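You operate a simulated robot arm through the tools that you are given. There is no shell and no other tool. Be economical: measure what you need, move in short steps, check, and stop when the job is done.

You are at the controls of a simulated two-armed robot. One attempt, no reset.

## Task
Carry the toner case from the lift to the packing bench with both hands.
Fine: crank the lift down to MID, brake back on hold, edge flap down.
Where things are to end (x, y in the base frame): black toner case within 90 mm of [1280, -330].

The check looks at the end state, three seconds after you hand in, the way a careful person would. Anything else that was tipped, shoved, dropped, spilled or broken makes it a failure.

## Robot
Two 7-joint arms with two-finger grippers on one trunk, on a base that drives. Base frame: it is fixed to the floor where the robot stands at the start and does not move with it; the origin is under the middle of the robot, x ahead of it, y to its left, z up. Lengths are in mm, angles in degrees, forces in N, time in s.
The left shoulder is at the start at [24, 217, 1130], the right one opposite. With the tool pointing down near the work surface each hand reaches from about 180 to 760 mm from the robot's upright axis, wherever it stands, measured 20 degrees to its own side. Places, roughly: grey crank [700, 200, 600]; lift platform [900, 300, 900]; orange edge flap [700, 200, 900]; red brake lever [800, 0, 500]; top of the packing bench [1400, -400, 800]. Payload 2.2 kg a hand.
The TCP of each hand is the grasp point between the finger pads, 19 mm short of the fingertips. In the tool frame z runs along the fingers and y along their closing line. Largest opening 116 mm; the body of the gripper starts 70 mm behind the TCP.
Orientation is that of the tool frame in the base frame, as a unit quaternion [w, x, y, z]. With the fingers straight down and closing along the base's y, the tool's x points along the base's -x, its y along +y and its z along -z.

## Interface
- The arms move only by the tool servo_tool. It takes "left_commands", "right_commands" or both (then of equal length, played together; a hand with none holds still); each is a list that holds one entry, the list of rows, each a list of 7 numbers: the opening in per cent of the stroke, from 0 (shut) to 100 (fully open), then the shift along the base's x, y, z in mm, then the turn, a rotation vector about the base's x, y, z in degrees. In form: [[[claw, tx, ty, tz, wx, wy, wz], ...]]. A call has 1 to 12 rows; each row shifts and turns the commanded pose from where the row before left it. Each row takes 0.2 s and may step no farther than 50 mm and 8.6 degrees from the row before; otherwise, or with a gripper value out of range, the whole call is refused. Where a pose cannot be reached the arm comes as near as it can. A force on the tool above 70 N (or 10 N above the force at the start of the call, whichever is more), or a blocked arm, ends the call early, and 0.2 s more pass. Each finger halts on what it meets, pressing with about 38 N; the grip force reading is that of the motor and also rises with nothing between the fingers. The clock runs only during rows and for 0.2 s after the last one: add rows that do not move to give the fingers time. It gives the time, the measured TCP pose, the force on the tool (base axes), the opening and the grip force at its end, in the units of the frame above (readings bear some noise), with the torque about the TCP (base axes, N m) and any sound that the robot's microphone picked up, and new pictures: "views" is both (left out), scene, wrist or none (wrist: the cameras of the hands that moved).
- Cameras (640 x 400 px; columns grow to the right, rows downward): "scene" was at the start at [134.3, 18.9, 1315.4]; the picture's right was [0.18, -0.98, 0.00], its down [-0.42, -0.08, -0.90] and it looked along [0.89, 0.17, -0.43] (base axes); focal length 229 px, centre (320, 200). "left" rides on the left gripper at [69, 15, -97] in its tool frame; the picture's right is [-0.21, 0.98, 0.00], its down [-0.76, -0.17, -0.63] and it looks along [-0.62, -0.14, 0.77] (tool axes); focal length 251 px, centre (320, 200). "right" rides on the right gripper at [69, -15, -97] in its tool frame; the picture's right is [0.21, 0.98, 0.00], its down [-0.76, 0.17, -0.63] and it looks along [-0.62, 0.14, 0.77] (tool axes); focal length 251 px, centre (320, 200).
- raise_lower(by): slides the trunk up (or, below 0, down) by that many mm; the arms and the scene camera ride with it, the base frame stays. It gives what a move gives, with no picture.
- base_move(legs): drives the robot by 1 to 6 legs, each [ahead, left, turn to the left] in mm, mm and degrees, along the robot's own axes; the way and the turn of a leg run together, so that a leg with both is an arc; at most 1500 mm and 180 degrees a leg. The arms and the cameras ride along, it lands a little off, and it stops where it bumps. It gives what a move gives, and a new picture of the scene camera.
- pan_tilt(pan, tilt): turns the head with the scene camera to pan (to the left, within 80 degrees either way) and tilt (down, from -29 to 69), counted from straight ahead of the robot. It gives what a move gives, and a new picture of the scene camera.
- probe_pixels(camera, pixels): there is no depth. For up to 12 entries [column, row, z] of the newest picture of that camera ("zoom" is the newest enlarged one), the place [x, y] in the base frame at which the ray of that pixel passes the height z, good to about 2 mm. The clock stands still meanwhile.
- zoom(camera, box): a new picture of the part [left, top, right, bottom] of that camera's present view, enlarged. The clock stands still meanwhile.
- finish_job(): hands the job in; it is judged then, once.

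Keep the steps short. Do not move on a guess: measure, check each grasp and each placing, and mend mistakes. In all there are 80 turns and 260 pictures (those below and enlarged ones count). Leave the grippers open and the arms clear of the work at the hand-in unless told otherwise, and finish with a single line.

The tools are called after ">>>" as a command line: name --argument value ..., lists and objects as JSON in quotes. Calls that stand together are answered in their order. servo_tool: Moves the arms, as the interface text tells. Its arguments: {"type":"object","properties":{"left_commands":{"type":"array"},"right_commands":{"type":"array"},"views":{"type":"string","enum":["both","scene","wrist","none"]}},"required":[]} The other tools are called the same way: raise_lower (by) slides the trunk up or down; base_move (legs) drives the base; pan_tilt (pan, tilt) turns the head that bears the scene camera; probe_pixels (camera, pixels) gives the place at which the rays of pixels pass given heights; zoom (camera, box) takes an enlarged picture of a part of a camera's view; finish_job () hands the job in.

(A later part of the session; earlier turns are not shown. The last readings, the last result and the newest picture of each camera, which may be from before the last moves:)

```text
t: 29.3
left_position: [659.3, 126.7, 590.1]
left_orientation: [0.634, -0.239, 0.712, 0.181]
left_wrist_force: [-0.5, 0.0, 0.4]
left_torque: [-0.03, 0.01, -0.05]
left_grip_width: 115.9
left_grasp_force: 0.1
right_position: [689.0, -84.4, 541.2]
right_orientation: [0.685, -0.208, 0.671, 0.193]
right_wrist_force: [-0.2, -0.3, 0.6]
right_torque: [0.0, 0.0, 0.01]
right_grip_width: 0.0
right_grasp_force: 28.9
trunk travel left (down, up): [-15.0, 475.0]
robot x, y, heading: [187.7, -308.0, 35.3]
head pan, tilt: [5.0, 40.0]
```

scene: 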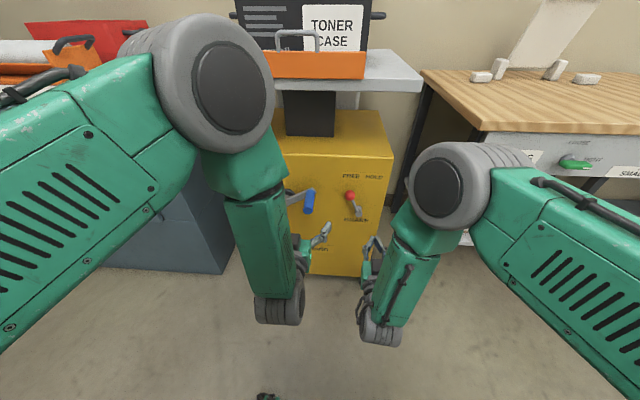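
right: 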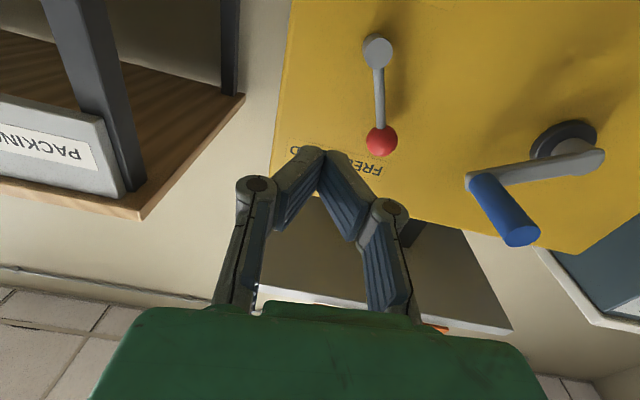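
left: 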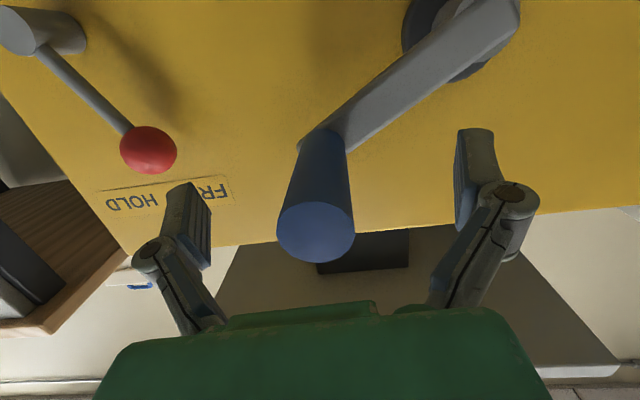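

The handle lies between the pads. I close.

>>> servo_tool --left_commands '[[[20, 0, 0, 0, 0, 0, 0], [0, 0, 0, 0, 0, 0, 0], [0, 0, 0, 0, 0, 0, 0], [0, 0, 0, 0, 0, 0, 0]]]' --views "wrist"

>>> pan_tilt --pan 5 --tilt 15

```text
t: 30.3
left_position: [659.7, 127.8, 591.6]
left_orientation: [0.634, -0.24, 0.712, 0.181]
left_wrist_force: [-0.1, 2.4, 0.1]
left_torque: [-0.01, 0.13, 0.13]
left_grip_width: 28.5
left_grasp_force: 45.5
right_position: [689.6, -82.9, 538.9]
right_orientation: [0.685, -0.209, 0.671, 0.193]
right_wrist_force: [0.3, 0.0, 0.2]
right_torque: [0.01, -0.01, -0.01]
right_grip_width: 0.0
right_grasp_force: 28.7
trunk travel left (down, up): [-15.0, 475.0]
robot x, y, heading: [188.9, -309.9, 34.8]
head pan, tilt: [5.0, 40.0]
```

left: 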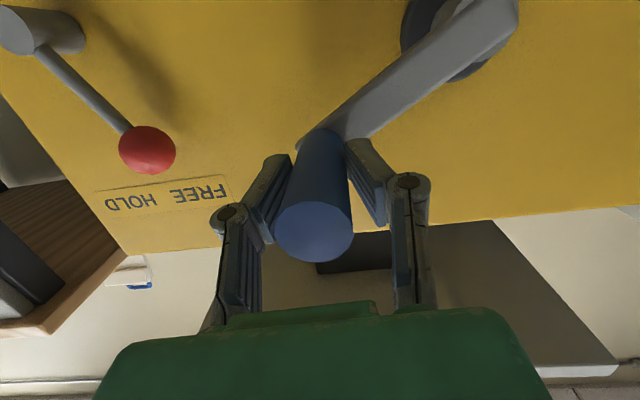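

```text
t: 31.2
left_position: [658.6, 126.8, 590.8]
left_orientation: [0.635, -0.24, 0.712, 0.182]
left_wrist_force: [-0.3, 4.2, -0.1]
left_torque: [0.04, 0.06, 0.11]
left_grip_width: 29.0
left_grasp_force: 45.3
right_position: [689.0, -83.0, 540.2]
right_orientation: [0.685, -0.208, 0.671, 0.193]
right_wrist_force: [-0.3, -0.1, -0.4]
right_torque: [0.0, -0.01, -0.01]
right_grip_width: 0.1
right_grasp_force: 28.9
trunk travel left (down, up): [-15.0, 475.0]
robot x, y, heading: [188.3, -305.7, 35.2]
head pan, tilt: [5.0, 15.0]
```

scene: 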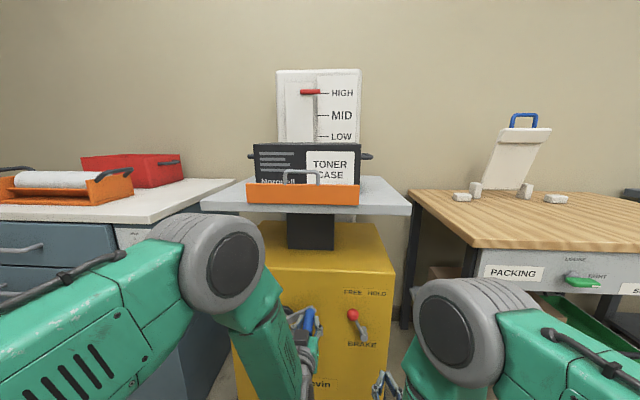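

Gripped (29 mm). The scale reads clearly: red pointer at HIGH row 91, MID row 115. I turn the crank 60° clockwise (down) as a test.

>>> servo_tool --left_commands '[[[0, 3.3, -4.6, -15.8, 0, 0, 0], [0, 1.7, -2.4, -16.4, 0, 0, 0], [0, 0, 0, -16.8, 0, 0, 0], [0, -1.7, 2.4, -16.4, 0, 0, 0], [0, -3.3, 4.6, -15.8, 0, 0, 0], [0, -4.9, 6.8, -14.5, 0, 0, 0], [0, 0, 0, 0, 0, 0, 0]]]' --views "both"

```text
t: 32.8
left_position: [653.9, 132.4, 495.0]
left_orientation: [0.634, -0.24, 0.712, 0.182]
left_wrist_force: [-0.4, -0.1, -0.7]
left_torque: [0.0, -0.01, 0.01]
left_grip_width: 0.0
left_grasp_force: 28.2
right_position: [689.0, -83.8, 539.6]
right_orientation: [0.685, -0.207, 0.671, 0.193]
right_wrist_force: [-0.8, -0.3, 0.4]
right_torque: [-0.03, 0.01, 0.0]
right_grip_width: 0.0
right_grasp_force: 27.7
trunk travel left (down, up): [-15.0, 475.0]
robot x, y, heading: [189.0, -306.5, 35.5]
head pan, tilt: [5.0, 15.0]
```

scene: 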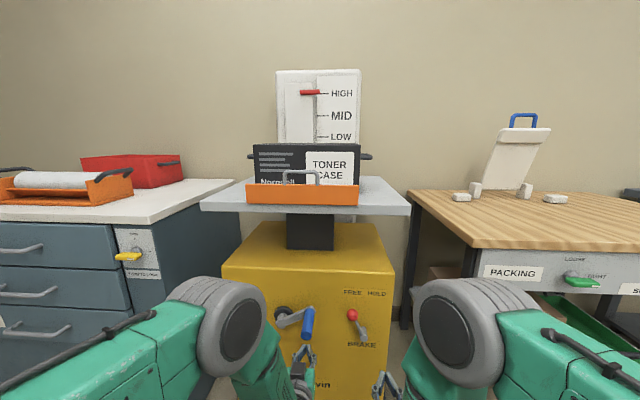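
left: 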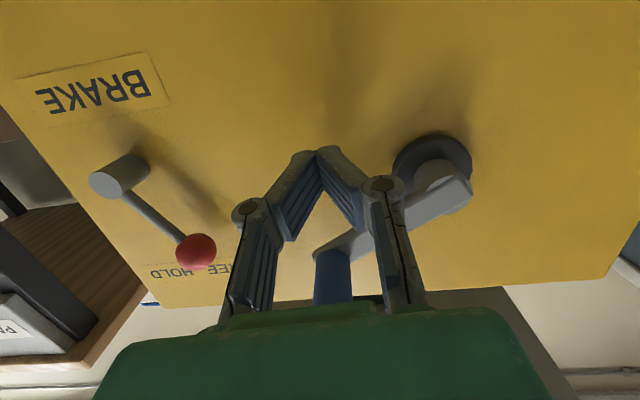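

The hand slid off; the crank seems blocked in that direction (already at top). I push the handle the other way (up, counter-clockwise) from below with shut fingers.

>>> servo_tool --left_commands '[[[0, 9.8, -13.8, 45, 0, 0, 0], [0, 0, 0, 19.4, 0, 0, 0], [0, -1.7, 2.4, 16.4, 0, 0, 0], [0, -3.3, 4.6, 15.8, 0, 0, 0], [0, -4.9, 6.8, 14.5, 0, 0, 0], [0, -6.2, 8.7, 12.8, 0, 0, 0], [0, -7.4, 10.4, 10.7, 0, 0, 0], [0, 0, 0, 0, 0, 0, 0]]]' --views "both"

```text
t: 34.6
left_position: [639.8, 154.3, 632.3]
left_orientation: [0.634, -0.242, 0.712, 0.181]
left_wrist_force: [0.1, -0.4, 0.5]
left_torque: [0.0, -0.01, 0.06]
left_grip_width: 0.1
left_grasp_force: 28.4
right_position: [688.1, -81.4, 541.4]
right_orientation: [0.685, -0.209, 0.671, 0.192]
right_wrist_force: [-0.5, -0.3, 0.5]
right_torque: [0.0, 0.0, 0.0]
right_grip_width: 0.2
right_grasp_force: 28.4
trunk travel left (down, up): [-15.0, 475.0]
robot x, y, heading: [190.0, -305.9, 35.2]
head pan, tilt: [5.0, 15.0]
```

scene: 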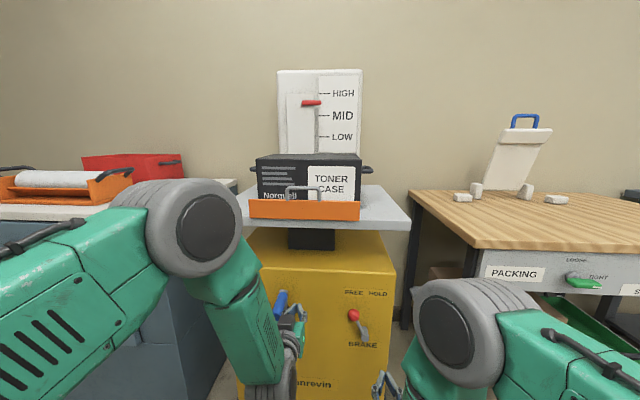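
left: 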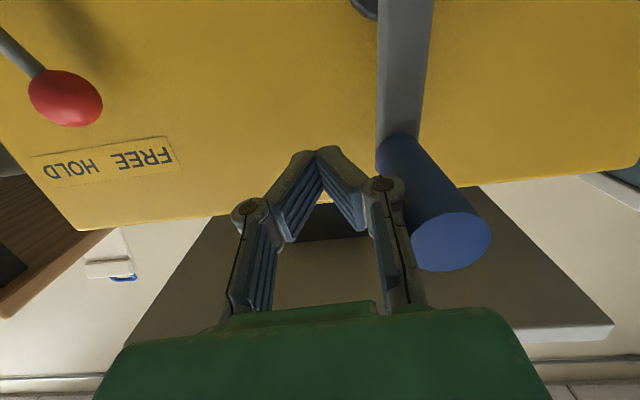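

It lowers: pointer moved down about halfway to MID. Crank now points up. I zoom on the scale.

>>> zoom --camera "scene" --box '[260, 60, 380, 150]'

```text
4.44 times, centred on (320, 105) of scene
```

zoom: 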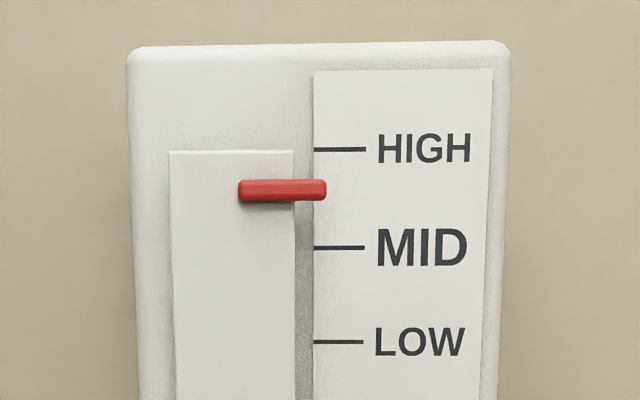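

Pointer 0.41 of the way after ~64°; MID needs about 92° more (handle to the left, θ≈180°). I push on along the circle by 60°.

>>> servo_tool --left_commands '[[[0, -8.6, 12.1, 7.9, 0, 0, 0], [0, -9.2, 13, 5.1, 0, 0, 0], [0, -9.6, 13.5, 2.4, 0, 0, 0], [0, -9.7, 13.6, -0.6, 0, 0, 0], [0, -9.5, 13.4, -3.5, 0, 0, 0], [0, -9, 12.6, -6.3, 0, 0, 0], [0, 0, 0, 0, 0, 0, 0]]]' --views "both"

>>> zoom --camera "scene" --box '[260, 60, 380, 150]'

```text
t: 36.2
left_position: [584.5, 230.6, 633.8]
left_orientation: [0.634, -0.24, 0.712, 0.181]
left_wrist_force: [0.0, -0.1, 0.0]
left_torque: [-0.01, -0.04, 0.01]
left_grip_width: 0.0
left_grasp_force: 28.3
right_position: [689.3, -82.4, 540.8]
right_orientation: [0.685, -0.208, 0.671, 0.192]
right_wrist_force: [0.1, -0.2, 0.5]
right_torque: [-0.01, -0.01, -0.01]
right_grip_width: 0.1
right_grasp_force: 28.4
trunk travel left (down, up): [-15.0, 475.0]
robot x, y, heading: [190.7, -308.2, 35.4]
head pan, tilt: [5.0, 15.0]
```

scene: 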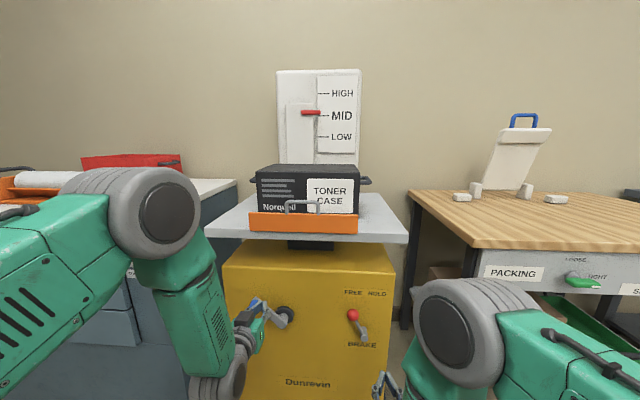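
left: 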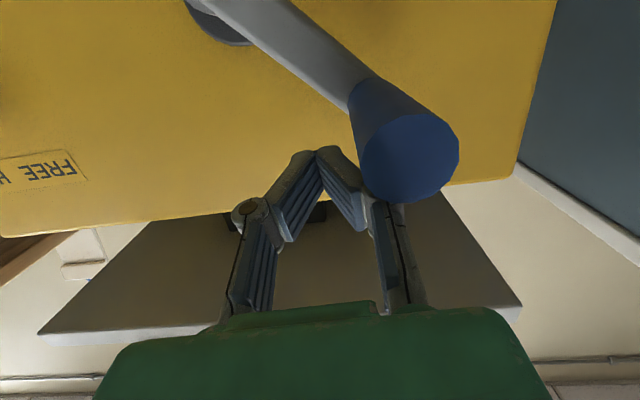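

```text
4.44 times, centred on (320, 105) of scene
```

zoom: 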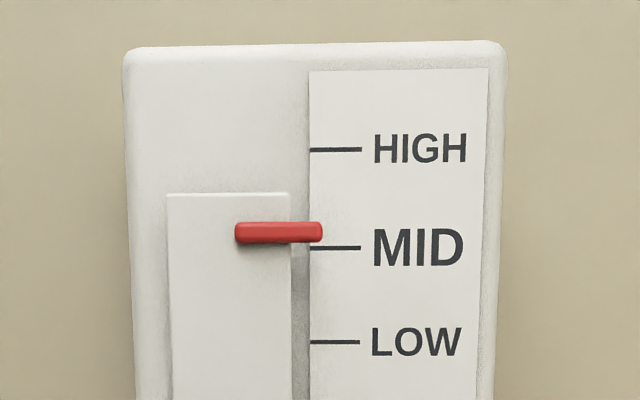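

Pointer at 231, MID at 247: about 24° to go. I advance 20°.

>>> servo_tool --left_commands '[[[0, -4.7, 6.6, -3, 0, 0, 0], [0, -4.7, 6.6, -3, 0, 0, 0], [0, -3.6, 5.1, -5.6, 0, 0, 0], [0, -3.6, 5.1, -5.6, 0, 0, 0], [0, 0, 0, 0, 0, 0, 0]]]' --views "wrist"

>>> zoom --camera "scene" --box '[260, 60, 380, 150]'

```text
t: 37.4
left_position: [567.3, 253.8, 617.6]
left_orientation: [0.634, -0.241, 0.712, 0.182]
left_wrist_force: [0.3, 0.2, -0.4]
left_torque: [0.02, 0.0, -0.01]
left_grip_width: 0.1
left_grasp_force: 28.1
right_position: [689.0, -83.3, 539.9]
right_orientation: [0.686, -0.208, 0.671, 0.192]
right_wrist_force: [0.3, 0.0, -0.5]
right_torque: [0.03, 0.02, -0.02]
right_grip_width: 0.0
right_grasp_force: 28.2
trunk travel left (down, up): [-15.0, 475.0]
robot x, y, heading: [190.5, -304.8, 35.2]
head pan, tilt: [5.0, 15.0]
```

left: 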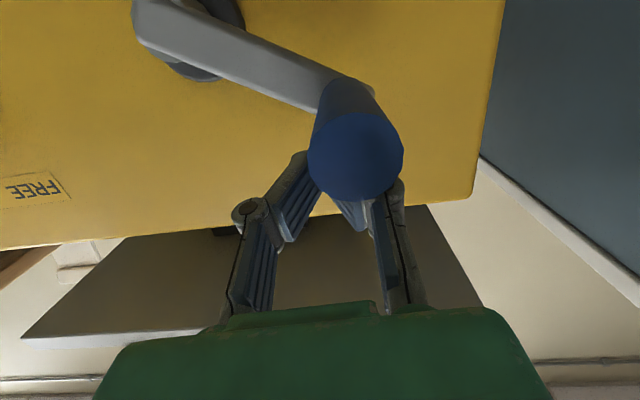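

```text
4.44 times, centred on (320, 105) of scene
```

zoom: 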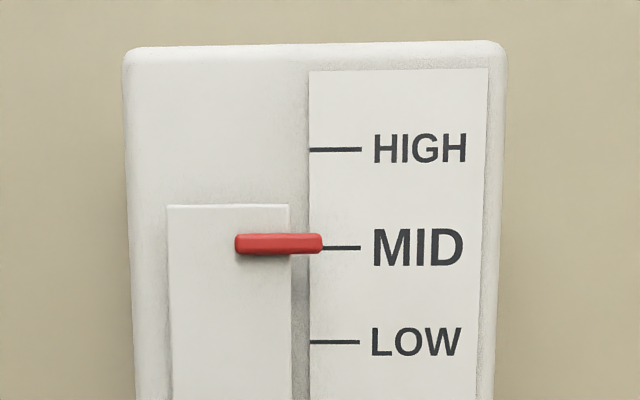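

Pointer centre 243, MID line 247: a nudge of ~3° more.

>>> servo_tool --left_commands '[[[0, -0.8, 1.1, -1.7, 0, 0, 0], [0, -0.8, 1.1, -1.7, 0, 0, 0], [0, 0, 0, 0, 0, 0, 0]]]' --views "none"

>>> zoom --camera "scene" --box '[280, 80, 360, 130]'

```text
t: 38.2
left_position: [566.8, 256.0, 612.8]
left_orientation: [0.635, -0.24, 0.712, 0.182]
left_wrist_force: [-0.7, 0.3, 0.6]
left_torque: [0.0, -0.01, 0.02]
left_grip_width: 0.0
left_grasp_force: 28.6
right_position: [689.3, -83.1, 541.4]
right_orientation: [0.685, -0.209, 0.671, 0.193]
right_wrist_force: [-0.5, -0.4, -0.1]
right_torque: [0.0, 0.03, 0.08]
right_grip_width: 0.2
right_grasp_force: 28.6
trunk travel left (down, up): [-15.0, 475.0]
robot x, y, heading: [190.6, -309.3, 35.0]
head pan, tilt: [5.0, 15.0]
```

```text
8.00 times, centred on (320, 105) of scene
```

zoom: 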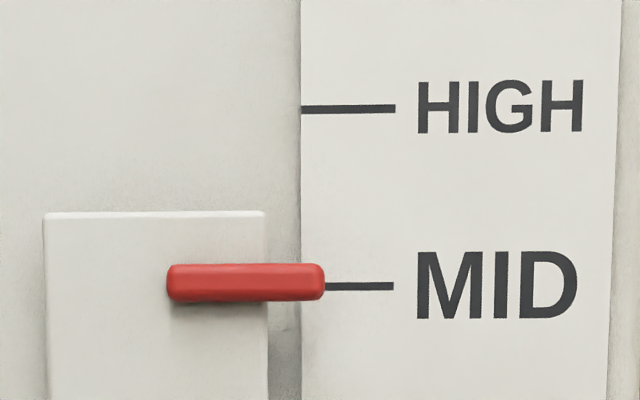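

Pointer is on MID. I withdraw the left finger up and back, and bring the right finger to the left side of the brake stem.

>>> servo_tool --left_commands '[[[0, 0, 0, 12, 0, 0, 0], [0, -12, -8.5, 10, 0, 0, 0], [0, -24, -17, 5, 0, 0, 0], [0, -24, -17, 0, 0, 0, 0], [0, -24, -17, 0, 0, 0, 0], [0, -24, -17, 0, 0, 0, 0], [0, 0, 0, 0, 0, 0, 0], [0, 0, 0, 0, 0, 0, 0]]]' --right_commands '[[[0, -13.9, 19.6, -3, 0, 0, 0], [0, -13.9, 19.6, -3, 0, 0, 0], [0, -13.9, 19.6, -3, 0, 0, 0], [0, 24, 17, 0, 0, 0, 0], [0, 24, 17, 0, 0, 0, 0], [0, 24, 17, 0, 0, 0, 0], [0, 0, 0, 0, 0, 0, 0], [0, 0, 0, 0, 0, 0, 0]]]' --views "both"

```text
t: 40.0
left_position: [458.1, 180.0, 641.3]
left_orientation: [0.634, -0.24, 0.712, 0.181]
left_wrist_force: [-0.3, 0.0, -0.2]
left_torque: [-0.03, 0.0, -0.01]
left_grip_width: 0.1
left_grasp_force: 28.7
right_position: [719.5, 28.8, 532.8]
right_orientation: [0.685, -0.208, 0.671, 0.193]
right_wrist_force: [-0.2, 0.1, 0.4]
right_torque: [-0.04, -0.01, -0.01]
right_grip_width: 0.0
right_grasp_force: 28.3
trunk travel left (down, up): [-15.0, 475.0]
robot x, y, heading: [193.0, -305.8, 35.0]
head pan, tilt: [5.0, 15.0]
```

scene: 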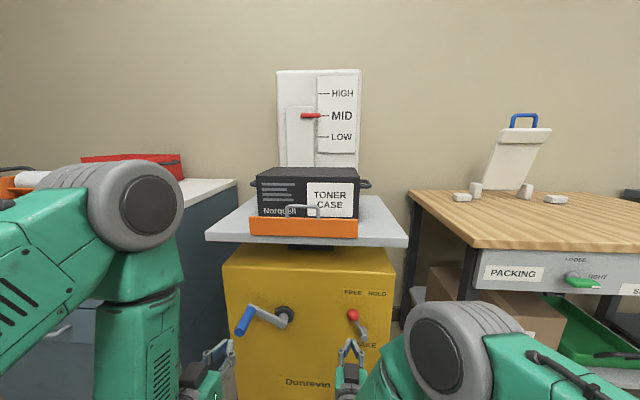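
right: 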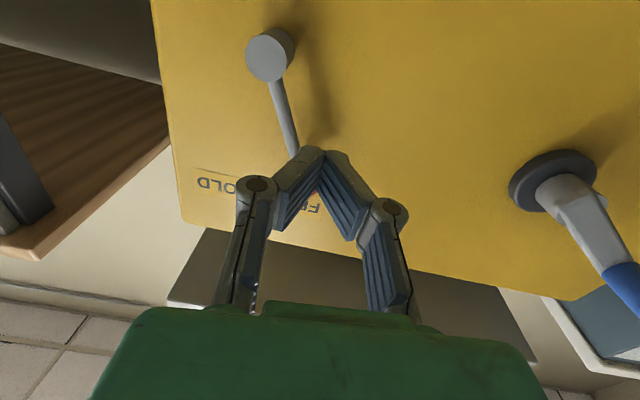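
left: 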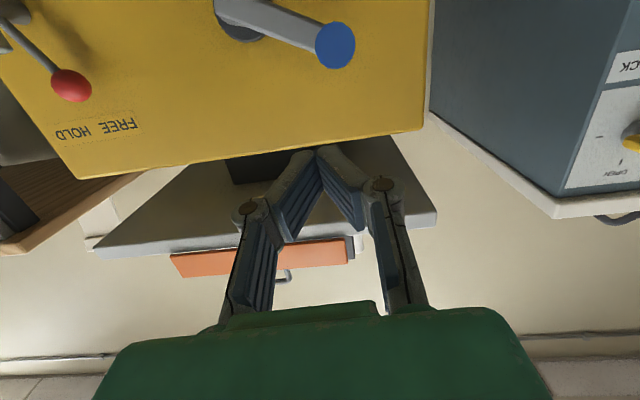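

Finger at u≈393, z 533, left of stem and below knob. I advance 57 mm.

>>> servo_tool --right_commands '[[[0, 23, 16.5, 0, 0, 0, 0], [0, 23, 16.5, 0, 0, 0, 0], [0, 0, 0, 0, 0, 0, 0]]]' --views "wrist"

```text
t: 40.8
left_position: [457.8, 178.2, 640.1]
left_orientation: [0.635, -0.24, 0.712, 0.181]
left_wrist_force: [-0.2, 0.5, -0.1]
left_torque: [0.01, -0.01, 0.01]
left_grip_width: 0.0
left_grasp_force: 28.8
right_position: [768.2, 60.5, 533.2]
right_orientation: [0.685, -0.208, 0.671, 0.193]
right_wrist_force: [0.7, -0.3, 0.1]
right_torque: [-0.01, 0.0, -0.01]
right_grip_width: 0.1
right_grasp_force: 28.5
trunk travel left (down, up): [-15.0, 475.0]
robot x, y, heading: [190.6, -307.6, 35.4]
head pan, tilt: [5.0, 15.0]
```

right: 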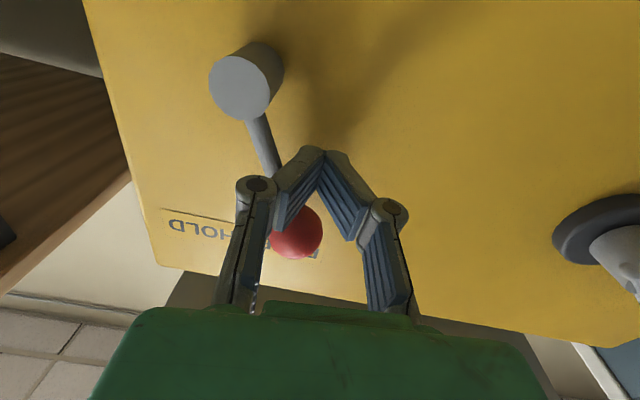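

Finger is left of the stem. I push right until the stop.

>>> servo_tool --right_commands '[[[0, 5.8, -8.2, 0, 0, 0, 0], [0, 5.8, -8.2, 0, 0, 0, 0], [0, 5.8, -8.2, 0, 0, 0, 0], [0, 5.8, -8.2, 0, 0, 0, 0], [0, 5.8, -8.2, 0, 0, 0, 0], [0, 5.8, -8.2, 0, 0, 0, 0], [0, 5.8, -8.2, 0, 0, 0, 0], [0, 0, 0, 0, 0, 0, 0]]]' --views "both"

>>> zoom --camera "scene" --box '[270, 270, 430, 400]'

```text
t: 42.2
left_position: [457.6, 173.3, 645.6]
left_orientation: [0.634, -0.237, 0.712, 0.186]
left_wrist_force: [0.0, -0.6, 0.4]
left_torque: [0.02, -0.01, 0.04]
left_grip_width: 0.4
left_grasp_force: 28.5
right_position: [783.5, 26.2, 536.8]
right_orientation: [0.681, -0.216, 0.665, 0.217]
right_wrist_force: [-16.8, 24.8, 2.5]
right_torque: [0.26, 0.16, 0.52]
right_grip_width: 0.0
right_grasp_force: 28.2
trunk travel left (down, up): [-15.0, 475.0]
robot x, y, heading: [189.1, -308.0, 35.3]
head pan, tilt: [5.0, 15.0]
stopped in row 7 (right hand): the force on the tool passed its limit at 75 N (the readings are from after the stop); the commanded pose is now the measured one
```

scene: 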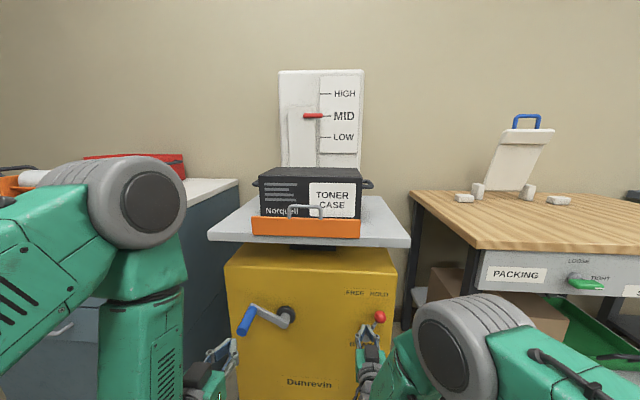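
right: 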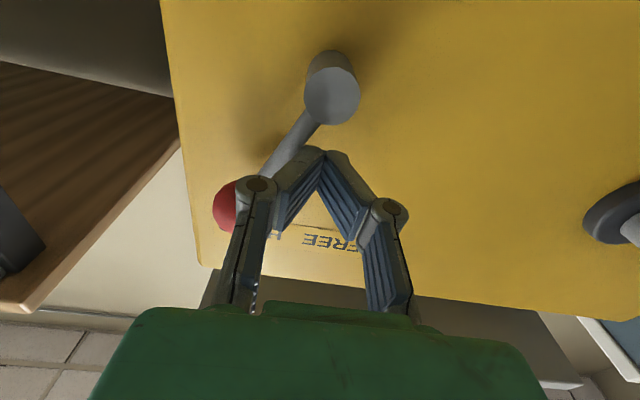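

```text
3.08 times, centred on (350, 335) of scene
```

zoom: 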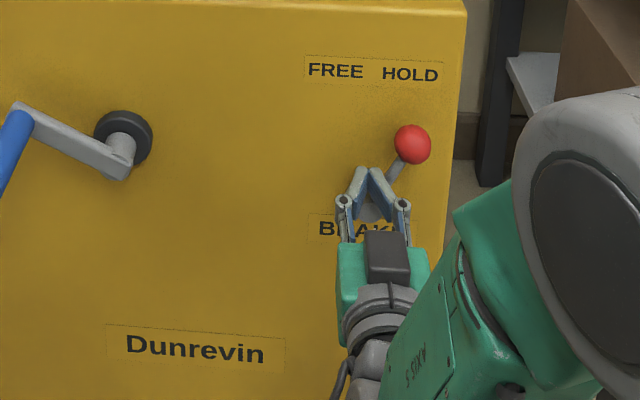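

Brake is at HOLD (75 N stop). I withdraw the right hand, then raise the trunk for the flap.

>>> servo_tool --right_commands '[[[0, -5.8, 8.2, 0, 0, 0, 0], [0, -24, -17, 0, 0, 0, 0], [0, -24, -17, 0, 0, 0, 0], [0, -24, -17, 0, 0, 0, 0], [0, -18, -25, 0, 0, 0, 0], [0, -18, -25, 0, 0, 0, 0], [0, 0, 0, 0, 0, 0, 0]]]' --left_commands '[[[0, -9, 12, 0, 0, 0, 0], [0, -9, 12, 0, 0, 0, 0], [0, -9, 12, 0, 0, 0, 0], [0, 0, 0, 0, 0, 0, 0], [0, 0, 0, 0, 0, 0, 0], [0, 0, 0, 0, 0, 0, 0], [0, 0, 0, 0, 0, 0, 0]]]' --views "none"

>>> raise_lower --by 230

>>> pan_tilt --pan 8 --tilt 40

>>> zoom --camera "scene" --box '[210, 80, 450, 250]'

```text
t: 43.8
left_position: [429.1, 213.9, 644.0]
left_orientation: [0.635, -0.239, 0.711, 0.185]
left_wrist_force: [-0.8, -0.2, -0.2]
left_torque: [-0.01, -0.01, 0.01]
left_grip_width: 0.0
left_grasp_force: 28.6
right_position: [674.1, -68.8, 536.2]
right_orientation: [0.682, -0.215, 0.667, 0.209]
right_wrist_force: [0.6, -0.7, -0.3]
right_torque: [-0.01, 0.01, -0.04]
right_grip_width: 0.0
right_grasp_force: 28.8
trunk travel left (down, up): [-15.0, 475.0]
robot x, y, heading: [188.7, -304.9, 35.0]
head pan, tilt: [5.0, 15.0]
```

```text
t: 46.2
left_position: [428.9, 212.7, 873.2]
left_orientation: [0.635, -0.238, 0.711, 0.184]
left_wrist_force: [-0.2, 0.7, 0.3]
left_torque: [0.01, 0.01, -0.01]
left_grip_width: 0.0
left_grasp_force: 28.5
right_position: [673.3, -67.5, 765.8]
right_orientation: [0.682, -0.216, 0.667, 0.21]
right_wrist_force: [0.1, -0.2, 0.3]
right_torque: [0.02, -0.02, -0.02]
right_grip_width: 0.0
right_grasp_force: 28.4
trunk travel left (down, up): [-245.0, 245.0]
robot x, y, heading: [185.5, -306.1, 35.4]
head pan, tilt: [5.0, 15.0]
```

```text
t: 47.1
left_position: [429.8, 212.6, 873.6]
left_orientation: [0.636, -0.238, 0.711, 0.185]
left_wrist_force: [-0.3, 1.2, -0.5]
left_torque: [-0.02, 0.02, 0.01]
left_grip_width: 0.2
left_grasp_force: 28.4
right_position: [673.7, -68.2, 766.1]
right_orientation: [0.682, -0.215, 0.667, 0.209]
right_wrist_force: [0.5, 0.3, 0.9]
right_torque: [-0.02, 0.01, -0.01]
right_grip_width: 0.0
right_grasp_force: 28.6
trunk travel left (down, up): [-245.0, 245.0]
robot x, y, heading: [187.6, -305.5, 35.6]
head pan, tilt: [8.0, 40.0]
```

scene: 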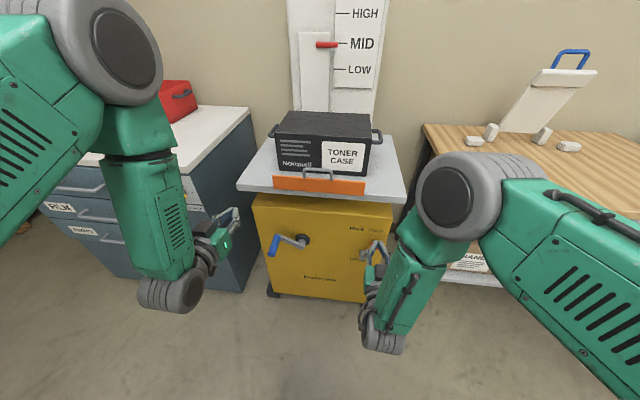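

```text
2.35 times, centred on (330, 165) of scene
```

zoom: 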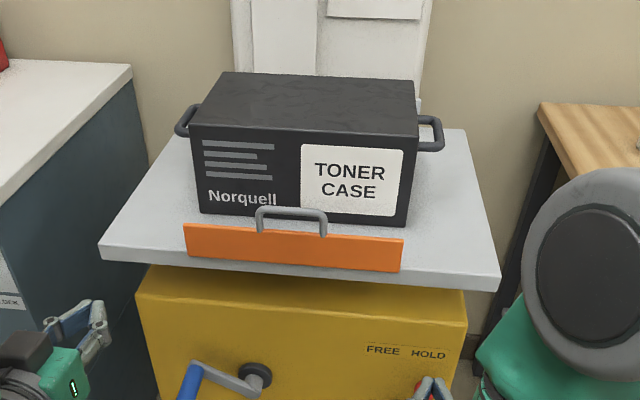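

I probe the platform corners, flap and handle for several heights.

>>> probe_pixels --camera "zoom" --pixels '[[100, 246, 780], [100, 246, 820], [500, 276, 780], [500, 276, 820], [187, 257, 780], [400, 271, 780], [184, 224, 820], [403, 239, 820], [290, 212, 850], [290, 212, 870], [258, 233, 830], [322, 236, 830]]'

>>> probe_pixels --camera "zoom" --pixels '[[200, 211, 800], [405, 226, 800], [192, 130, 900], [415, 138, 900], [222, 73, 900], [413, 81, 900], [190, 107, 880], [430, 117, 880], [178, 133, 880], [440, 150, 880]]'

```text
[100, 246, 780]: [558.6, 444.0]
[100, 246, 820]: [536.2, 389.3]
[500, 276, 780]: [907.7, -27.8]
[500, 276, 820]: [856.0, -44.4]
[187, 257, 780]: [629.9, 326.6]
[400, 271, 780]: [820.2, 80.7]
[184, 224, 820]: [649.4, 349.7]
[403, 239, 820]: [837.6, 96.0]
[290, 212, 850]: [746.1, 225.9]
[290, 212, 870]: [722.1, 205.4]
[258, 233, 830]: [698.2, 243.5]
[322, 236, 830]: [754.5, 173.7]
```

```text
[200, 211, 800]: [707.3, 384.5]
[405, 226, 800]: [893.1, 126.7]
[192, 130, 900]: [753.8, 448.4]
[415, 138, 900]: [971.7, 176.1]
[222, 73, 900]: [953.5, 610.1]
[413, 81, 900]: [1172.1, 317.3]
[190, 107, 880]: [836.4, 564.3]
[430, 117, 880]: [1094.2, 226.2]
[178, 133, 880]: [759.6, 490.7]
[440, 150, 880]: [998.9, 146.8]
```

Estimates: platform top now ≈793 with front at i≈697, flap ≈785–845 with handle bar top ≈876 at u≈250; case front at i≈800, top ≈937. I drive 100 mm ahead, then turn the left fingers down and raise.

>>> base_move --legs '[[90, 0, 0]]'

>>> servo_tool --left_commands '[[[0, 0, 0, 15, -4.74, 6.67, 0], [0, 0, 0, 15, -4.74, 6.67, 0], [0, 0, 0, 15, -4.74, 6.67, 0], [0, 4, -6, 15, -4.74, 6.67, 0], [0, 8, -12, 15, -4.74, 6.67, 0], [0, 8, -12, 15, -4.74, 6.67, 0], [0, 8, -12, 15, -4.74, 6.67, 0], [0, 8, -12, 15, -4.74, 6.67, 0], [0, 12, -17, 15, -4.74, 6.67, 0], [0, 12, -17, 5, -4.74, 6.67, 0]]]' --views "both"

```text
t: 48.2
left_position: [504.8, 265.4, 872.2]
left_orientation: [0.634, -0.239, 0.712, 0.184]
left_wrist_force: [0.5, 0.6, 0.4]
left_torque: [-0.02, -0.02, 0.01]
left_grip_width: 0.0
left_grasp_force: 28.3
right_position: [748.3, -15.6, 766.6]
right_orientation: [0.682, -0.216, 0.667, 0.21]
right_wrist_force: [1.6, 0.4, 0.0]
right_torque: [0.0, -0.02, -0.02]
right_grip_width: 0.1
right_grasp_force: 28.1
trunk travel left (down, up): [-245.0, 245.0]
robot x, y, heading: [264.9, -256.2, 35.5]
head pan, tilt: [8.0, 40.0]
```

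scene: 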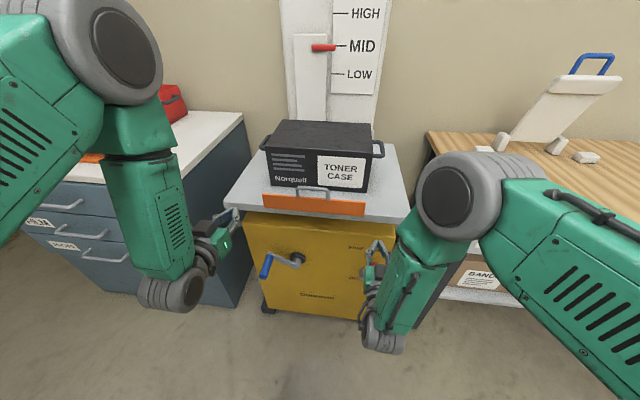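

```text
t: 50.4
left_position: [560.7, 175.7, 1011.9]
left_orientation: [0.009, -0.323, 0.946, -0.003]
left_wrist_force: [-0.3, -1.1, 0.4]
left_torque: [-0.03, 0.0, -0.03]
left_grip_width: 0.0
left_grasp_force: 28.8
right_position: [745.7, -17.8, 768.4]
right_orientation: [0.683, -0.215, 0.666, 0.21]
right_wrist_force: [1.3, -0.2, 0.0]
right_torque: [-0.01, 0.0, 0.02]
right_grip_width: 0.1
right_grasp_force: 28.9
trunk travel left (down, up): [-245.0, 245.0]
robot x, y, heading: [260.8, -257.0, 35.5]
head pan, tilt: [8.0, 40.0]
```

scene: 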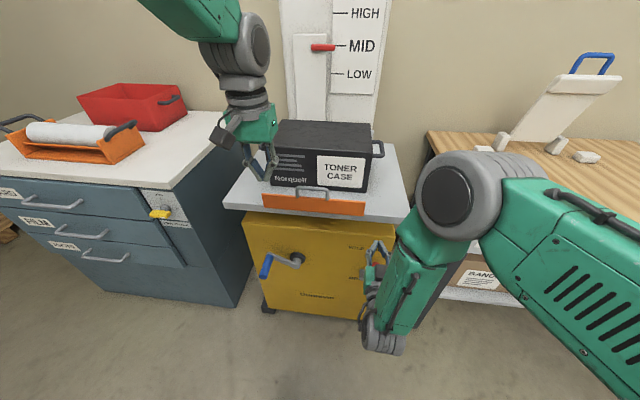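
left: 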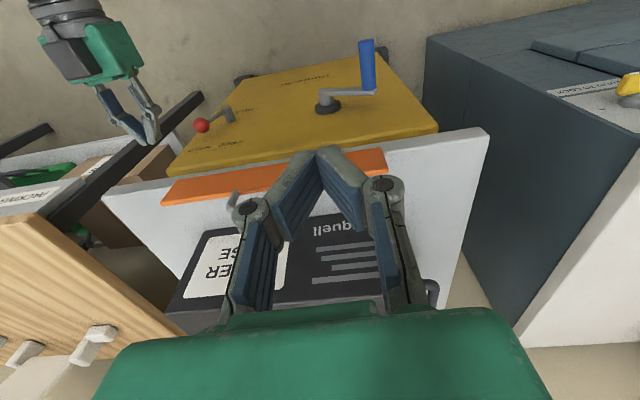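

I cross-check the flap and handle from the left camera and the new scene view.

>>> probe_pixels --camera "left" --pixels '[[385, 150, 790], [385, 150, 840], [387, 172, 790], [387, 172, 840], [163, 203, 840], [172, 182, 790], [231, 195, 875], [231, 195, 850], [490, 130, 793], [104, 198, 793]]'

>>> zoom --camera "scene" --box '[230, 140, 420, 250]'

>>> zoom --camera "left" --box '[120, 100, 420, 290]'

```text
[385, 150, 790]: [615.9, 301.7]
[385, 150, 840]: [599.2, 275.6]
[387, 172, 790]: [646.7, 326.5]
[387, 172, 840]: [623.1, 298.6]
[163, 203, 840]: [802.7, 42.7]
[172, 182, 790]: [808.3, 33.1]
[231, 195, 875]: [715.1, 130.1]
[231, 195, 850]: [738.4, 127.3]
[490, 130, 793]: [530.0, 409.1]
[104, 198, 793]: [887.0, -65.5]
```

```text
3.37 times, centred on (325, 195) of scene
```

zoom: 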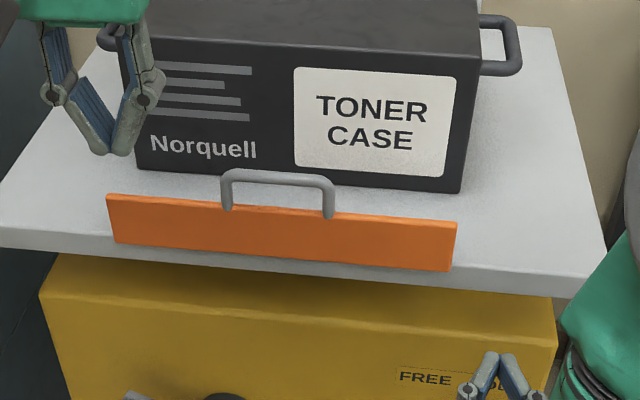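

```text
2.11 times, centred on (270, 195) of left
```

zoom: 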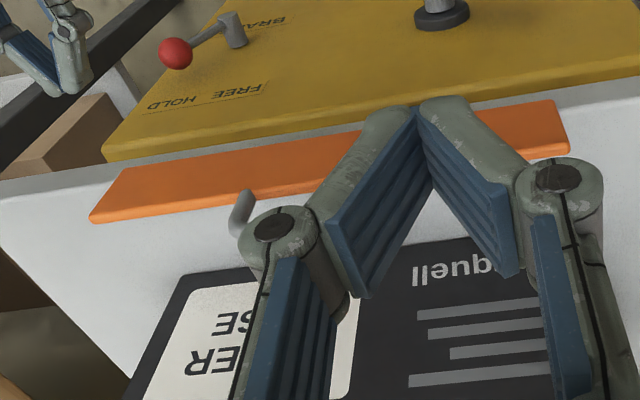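

>>> probe_pixels --camera "scene" --pixels '[[261.8, 193.5, 840], [261.8, 193.5, 860], [265, 207.7, 790], [265, 207.7, 810], [365.6, 201.5, 840], [363.8, 215.7, 790], [312.2, 187.9, 870], [312.2, 187.9, 890], [297.8, 187, 880], [327, 189.5, 880], [224, 208, 793], [409, 216, 793]]'

```text
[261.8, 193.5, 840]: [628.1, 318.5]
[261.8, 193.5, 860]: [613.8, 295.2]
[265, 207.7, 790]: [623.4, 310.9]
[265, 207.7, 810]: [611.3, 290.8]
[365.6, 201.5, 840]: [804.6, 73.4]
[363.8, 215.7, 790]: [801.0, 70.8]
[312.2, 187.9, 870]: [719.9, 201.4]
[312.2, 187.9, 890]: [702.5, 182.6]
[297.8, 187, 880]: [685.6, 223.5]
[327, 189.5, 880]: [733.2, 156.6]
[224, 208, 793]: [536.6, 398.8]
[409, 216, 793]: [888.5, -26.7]
```

Refined: flap ≈806–862 at i≈667, handle bar top ≈897 at u≈257. I move the shut left fingers over the gap behind the flap (i≈720, u≈256), still high.

>>> servo_tool --left_commands '[[[0, 43.5, 8, 0, 0, 0, 0], [0, 43.5, 8, 0, 0, 0, 0], [0, 43.5, 8, 0, 0, 0, 0], [0, 43.5, 8, 0, 0, 0, 0], [0, 0, 0, -30, 0, 0, 0], [0, 0, 0, 0, 0, 0, 0]]]' --views "both"

>>> zoom --camera "scene" --box '[230, 90, 420, 240]'

```text
t: 51.8
left_position: [736.6, 208.0, 986.1]
left_orientation: [0.01, -0.322, 0.947, -0.002]
left_wrist_force: [-0.5, -0.1, 0.2]
left_torque: [-0.01, -0.04, 0.02]
left_grip_width: 0.0
left_grasp_force: 28.2
right_position: [745.5, -17.7, 767.8]
right_orientation: [0.682, -0.215, 0.666, 0.211]
right_wrist_force: [0.2, -0.5, -1.4]
right_torque: [-0.01, -0.01, 0.02]
right_grip_width: 0.0
right_grasp_force: 28.4
trunk travel left (down, up): [-245.0, 245.0]
robot x, y, heading: [260.2, -249.1, 35.4]
head pan, tilt: [8.0, 40.0]
```

scene: 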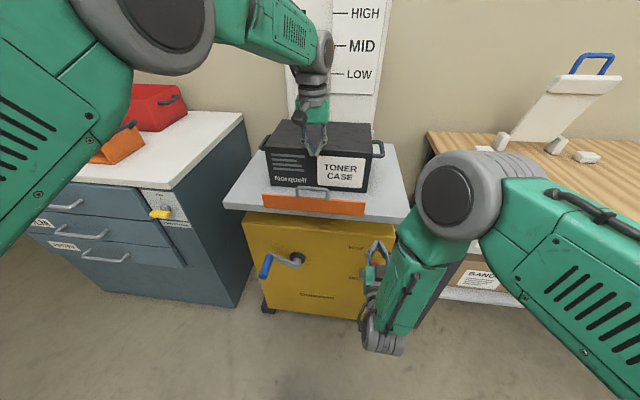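
left: 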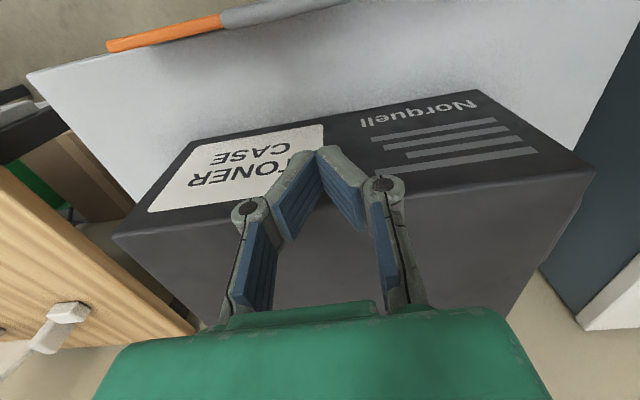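

```text
2.67 times, centred on (325, 165) of scene
```

zoom: 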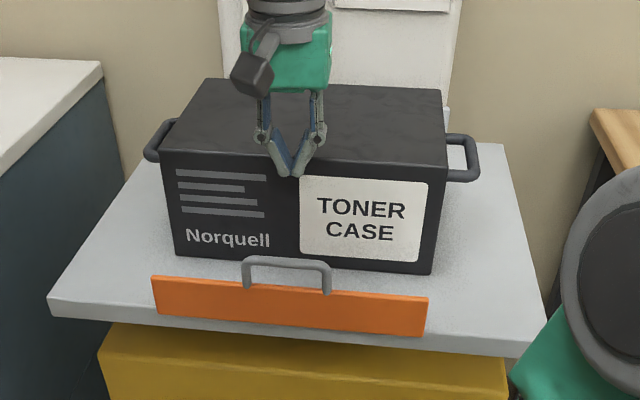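

I probe the case's edges and handle from the left camera.

>>> probe_pixels --camera "left" --pixels '[[190, 141, 810], [478, 91, 810], [190, 141, 790], [478, 91, 790], [113, 237, 950], [594, 172, 950], [113, 237, 930], [594, 172, 930], [107, 47, 862], [222, 25, 862], [28, 76, 810], [28, 76, 790]]'

>>> probe_pixels --camera "zoom" --pixels '[[175, 253, 810], [431, 273, 810], [175, 253, 790], [431, 273, 790], [160, 151, 950], [447, 167, 950], [160, 151, 930], [447, 167, 930], [203, 79, 950], [440, 90, 950]]'

```text
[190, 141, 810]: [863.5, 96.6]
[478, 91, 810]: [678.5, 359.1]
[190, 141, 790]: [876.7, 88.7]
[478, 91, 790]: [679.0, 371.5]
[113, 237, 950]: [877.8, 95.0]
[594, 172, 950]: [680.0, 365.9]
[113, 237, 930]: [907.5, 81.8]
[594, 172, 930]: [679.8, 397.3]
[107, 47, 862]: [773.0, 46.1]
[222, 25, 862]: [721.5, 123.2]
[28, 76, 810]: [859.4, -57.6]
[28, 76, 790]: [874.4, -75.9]
```

```text
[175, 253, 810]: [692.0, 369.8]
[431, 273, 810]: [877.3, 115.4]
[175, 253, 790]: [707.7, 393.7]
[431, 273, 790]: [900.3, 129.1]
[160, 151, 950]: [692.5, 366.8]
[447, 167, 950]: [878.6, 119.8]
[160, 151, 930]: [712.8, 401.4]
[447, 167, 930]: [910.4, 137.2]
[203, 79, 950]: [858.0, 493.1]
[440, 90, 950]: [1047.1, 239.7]
```

Case: i 759–960, u 108–408, z≈820–962; centre ≈(850,288). Gap behind the flap is ~87 mm. I descend to hook behind the flap.

>>> servo_tool --left_commands '[[[0, 0, 0, -38, 0, 0, 0], [0, 0, 0, -38, 0, 0, 0], [0, 0, 0, -38, 0, 0, 0], [0, 0, 0, 0, 0, 0, 0]]]' --views "both"

>>> zoom --camera "scene" --box '[230, 90, 420, 240]'

```text
t: 52.8
left_position: [737.5, 209.1, 885.3]
left_orientation: [0.025, -0.323, 0.946, 0.003]
left_wrist_force: [5.7, 7.4, 60.3]
left_torque: [0.98, -0.42, 0.08]
left_grip_width: 0.0
left_grasp_force: 28.5
right_position: [745.3, -20.6, 771.2]
right_orientation: [0.684, -0.214, 0.665, 0.211]
right_wrist_force: [-0.2, -0.4, -0.1]
right_torque: [0.02, -0.01, 0.0]
right_grip_width: 0.0
right_grasp_force: 28.1
trunk travel left (down, up): [-245.0, 245.0]
robot x, y, heading: [261.0, -250.8, 35.6]
head pan, tilt: [8.0, 40.0]
```

scene: 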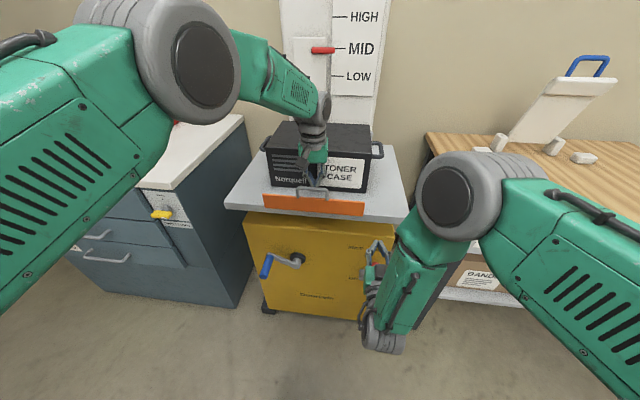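
left: 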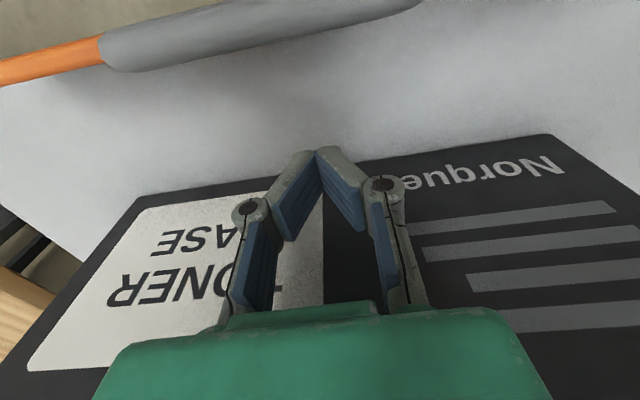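

```text
2.67 times, centred on (325, 165) of scene
```

zoom: 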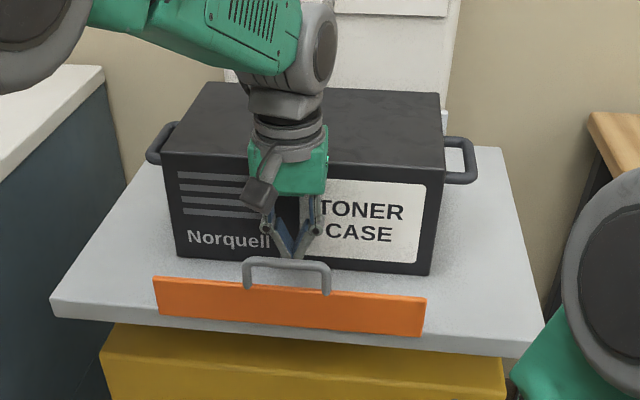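

60 N of upward force: something touches at z≈885 (tips 866). The tips are already below the handle bar, so I lift 12 mm to relieve and check.

>>> servo_tool --left_commands '[[[0, 0, 0, 6, 0, 0, 0], [0, 0, 0, 6, 0, 0, 0], [0, 0, 0, 0, 0, 0, 0]]]' --views "none"

>>> zoom --camera "scene" --box '[280, 110, 360, 220]'

>>> zoom --camera "left" --box '[180, 90, 460, 330]'

```text
t: 53.6
left_position: [735.7, 207.7, 886.4]
left_orientation: [0.013, -0.322, 0.947, -0.002]
left_wrist_force: [5.4, 8.8, 30.5]
left_torque: [0.28, -0.06, -0.02]
left_grip_width: 0.0
left_grasp_force: 28.7
right_position: [744.1, -17.4, 768.4]
right_orientation: [0.683, -0.215, 0.665, 0.21]
right_wrist_force: [-0.3, -0.8, 0.5]
right_torque: [0.02, -0.01, 0.0]
right_grip_width: 0.0
right_grasp_force: 28.8
trunk travel left (down, up): [-245.0, 245.0]
robot x, y, heading: [260.7, -252.3, 35.4]
head pan, tilt: [8.0, 40.0]
```

```text
3.64 times, centred on (320, 165) of scene
```

zoom: 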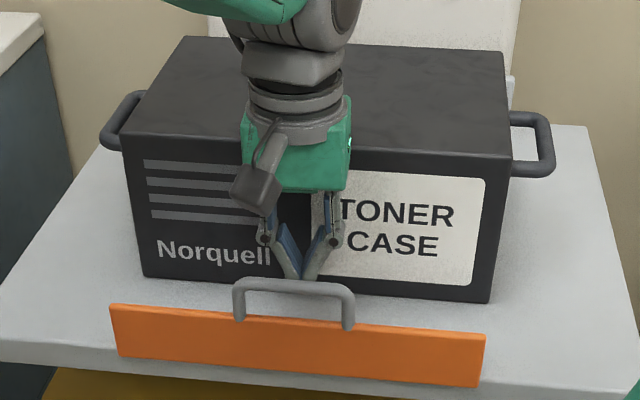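

```text
1.67 times, centred on (320, 210) of left
```

zoom: 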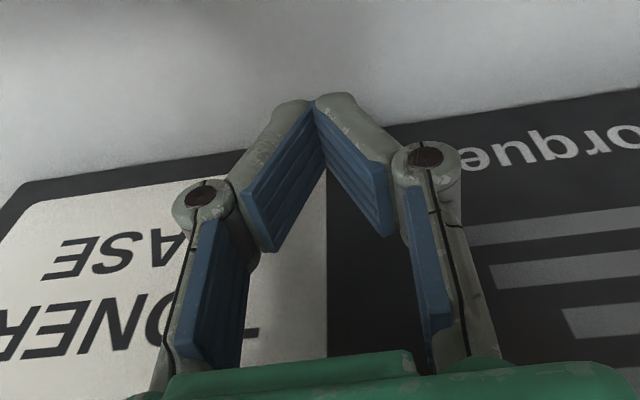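

The wrist flange likely rests on the case's front top edge. I lift 14 mm and move 20 mm toward the robot.

>>> servo_tool --left_commands '[[[0, 0, 0, 14, 0, 0, 0], [0, -8, -5.8, 0, 0, 0, 0], [0, -8, -5.8, 0, 0, 0, 0], [0, 0, 0, 0, 0, 0, 0]]]' --views "wrist"

>>> zoom --camera "scene" --box '[280, 110, 360, 220]'

```text
t: 54.6
left_position: [720.8, 195.1, 897.0]
left_orientation: [0.01, -0.323, 0.946, -0.003]
left_wrist_force: [0.7, 0.2, 0.6]
left_torque: [-0.03, 0.04, 0.01]
left_grip_width: 0.0
left_grasp_force: 28.6
right_position: [746.0, -16.5, 768.3]
right_orientation: [0.683, -0.215, 0.665, 0.211]
right_wrist_force: [0.3, 0.1, 0.4]
right_torque: [0.01, -0.03, 0.03]
right_grip_width: 0.1
right_grasp_force: 28.9
trunk travel left (down, up): [-245.0, 245.0]
robot x, y, heading: [258.8, -252.6, 35.6]
head pan, tilt: [8.0, 40.0]
```

left: 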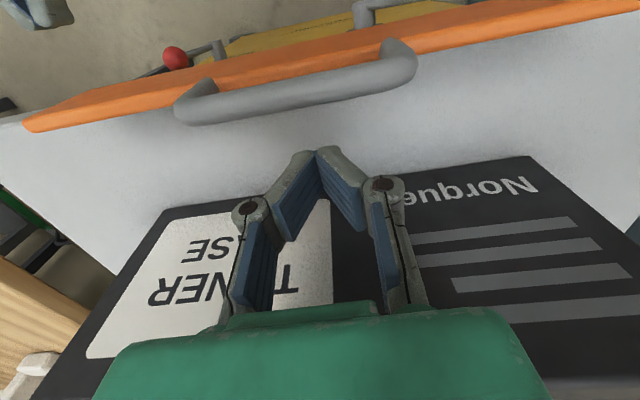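

```text
3.64 times, centred on (320, 165) of scene
```

zoom: 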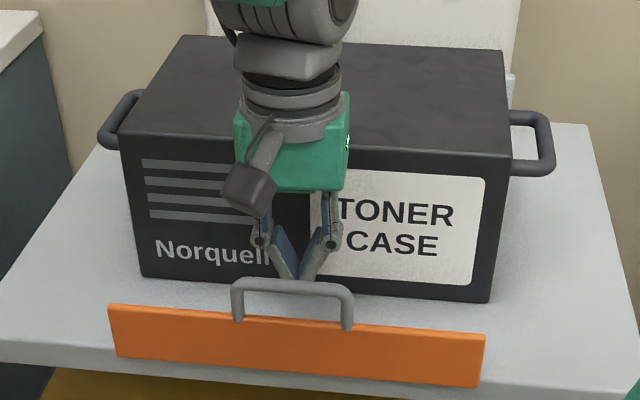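

Free now (0.6 N). The handle bar is visible in the left picture at (300,97). I triangulate it.

>>> probe_pixels --camera "left" --pixels '[[300, 95, 900], [300, 95, 880], [300, 95, 860], [320, 158, 878]]'

>>> probe_pixels --camera "scene" --pixels '[[312.6, 188.4, 900], [312.6, 188.4, 880], [312.6, 188.4, 860]]'

```text
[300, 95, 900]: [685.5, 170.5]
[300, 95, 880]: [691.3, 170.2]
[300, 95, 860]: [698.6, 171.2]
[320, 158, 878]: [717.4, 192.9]
```

```text
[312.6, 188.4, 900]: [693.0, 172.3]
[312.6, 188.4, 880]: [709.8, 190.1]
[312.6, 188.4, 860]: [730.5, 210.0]
```

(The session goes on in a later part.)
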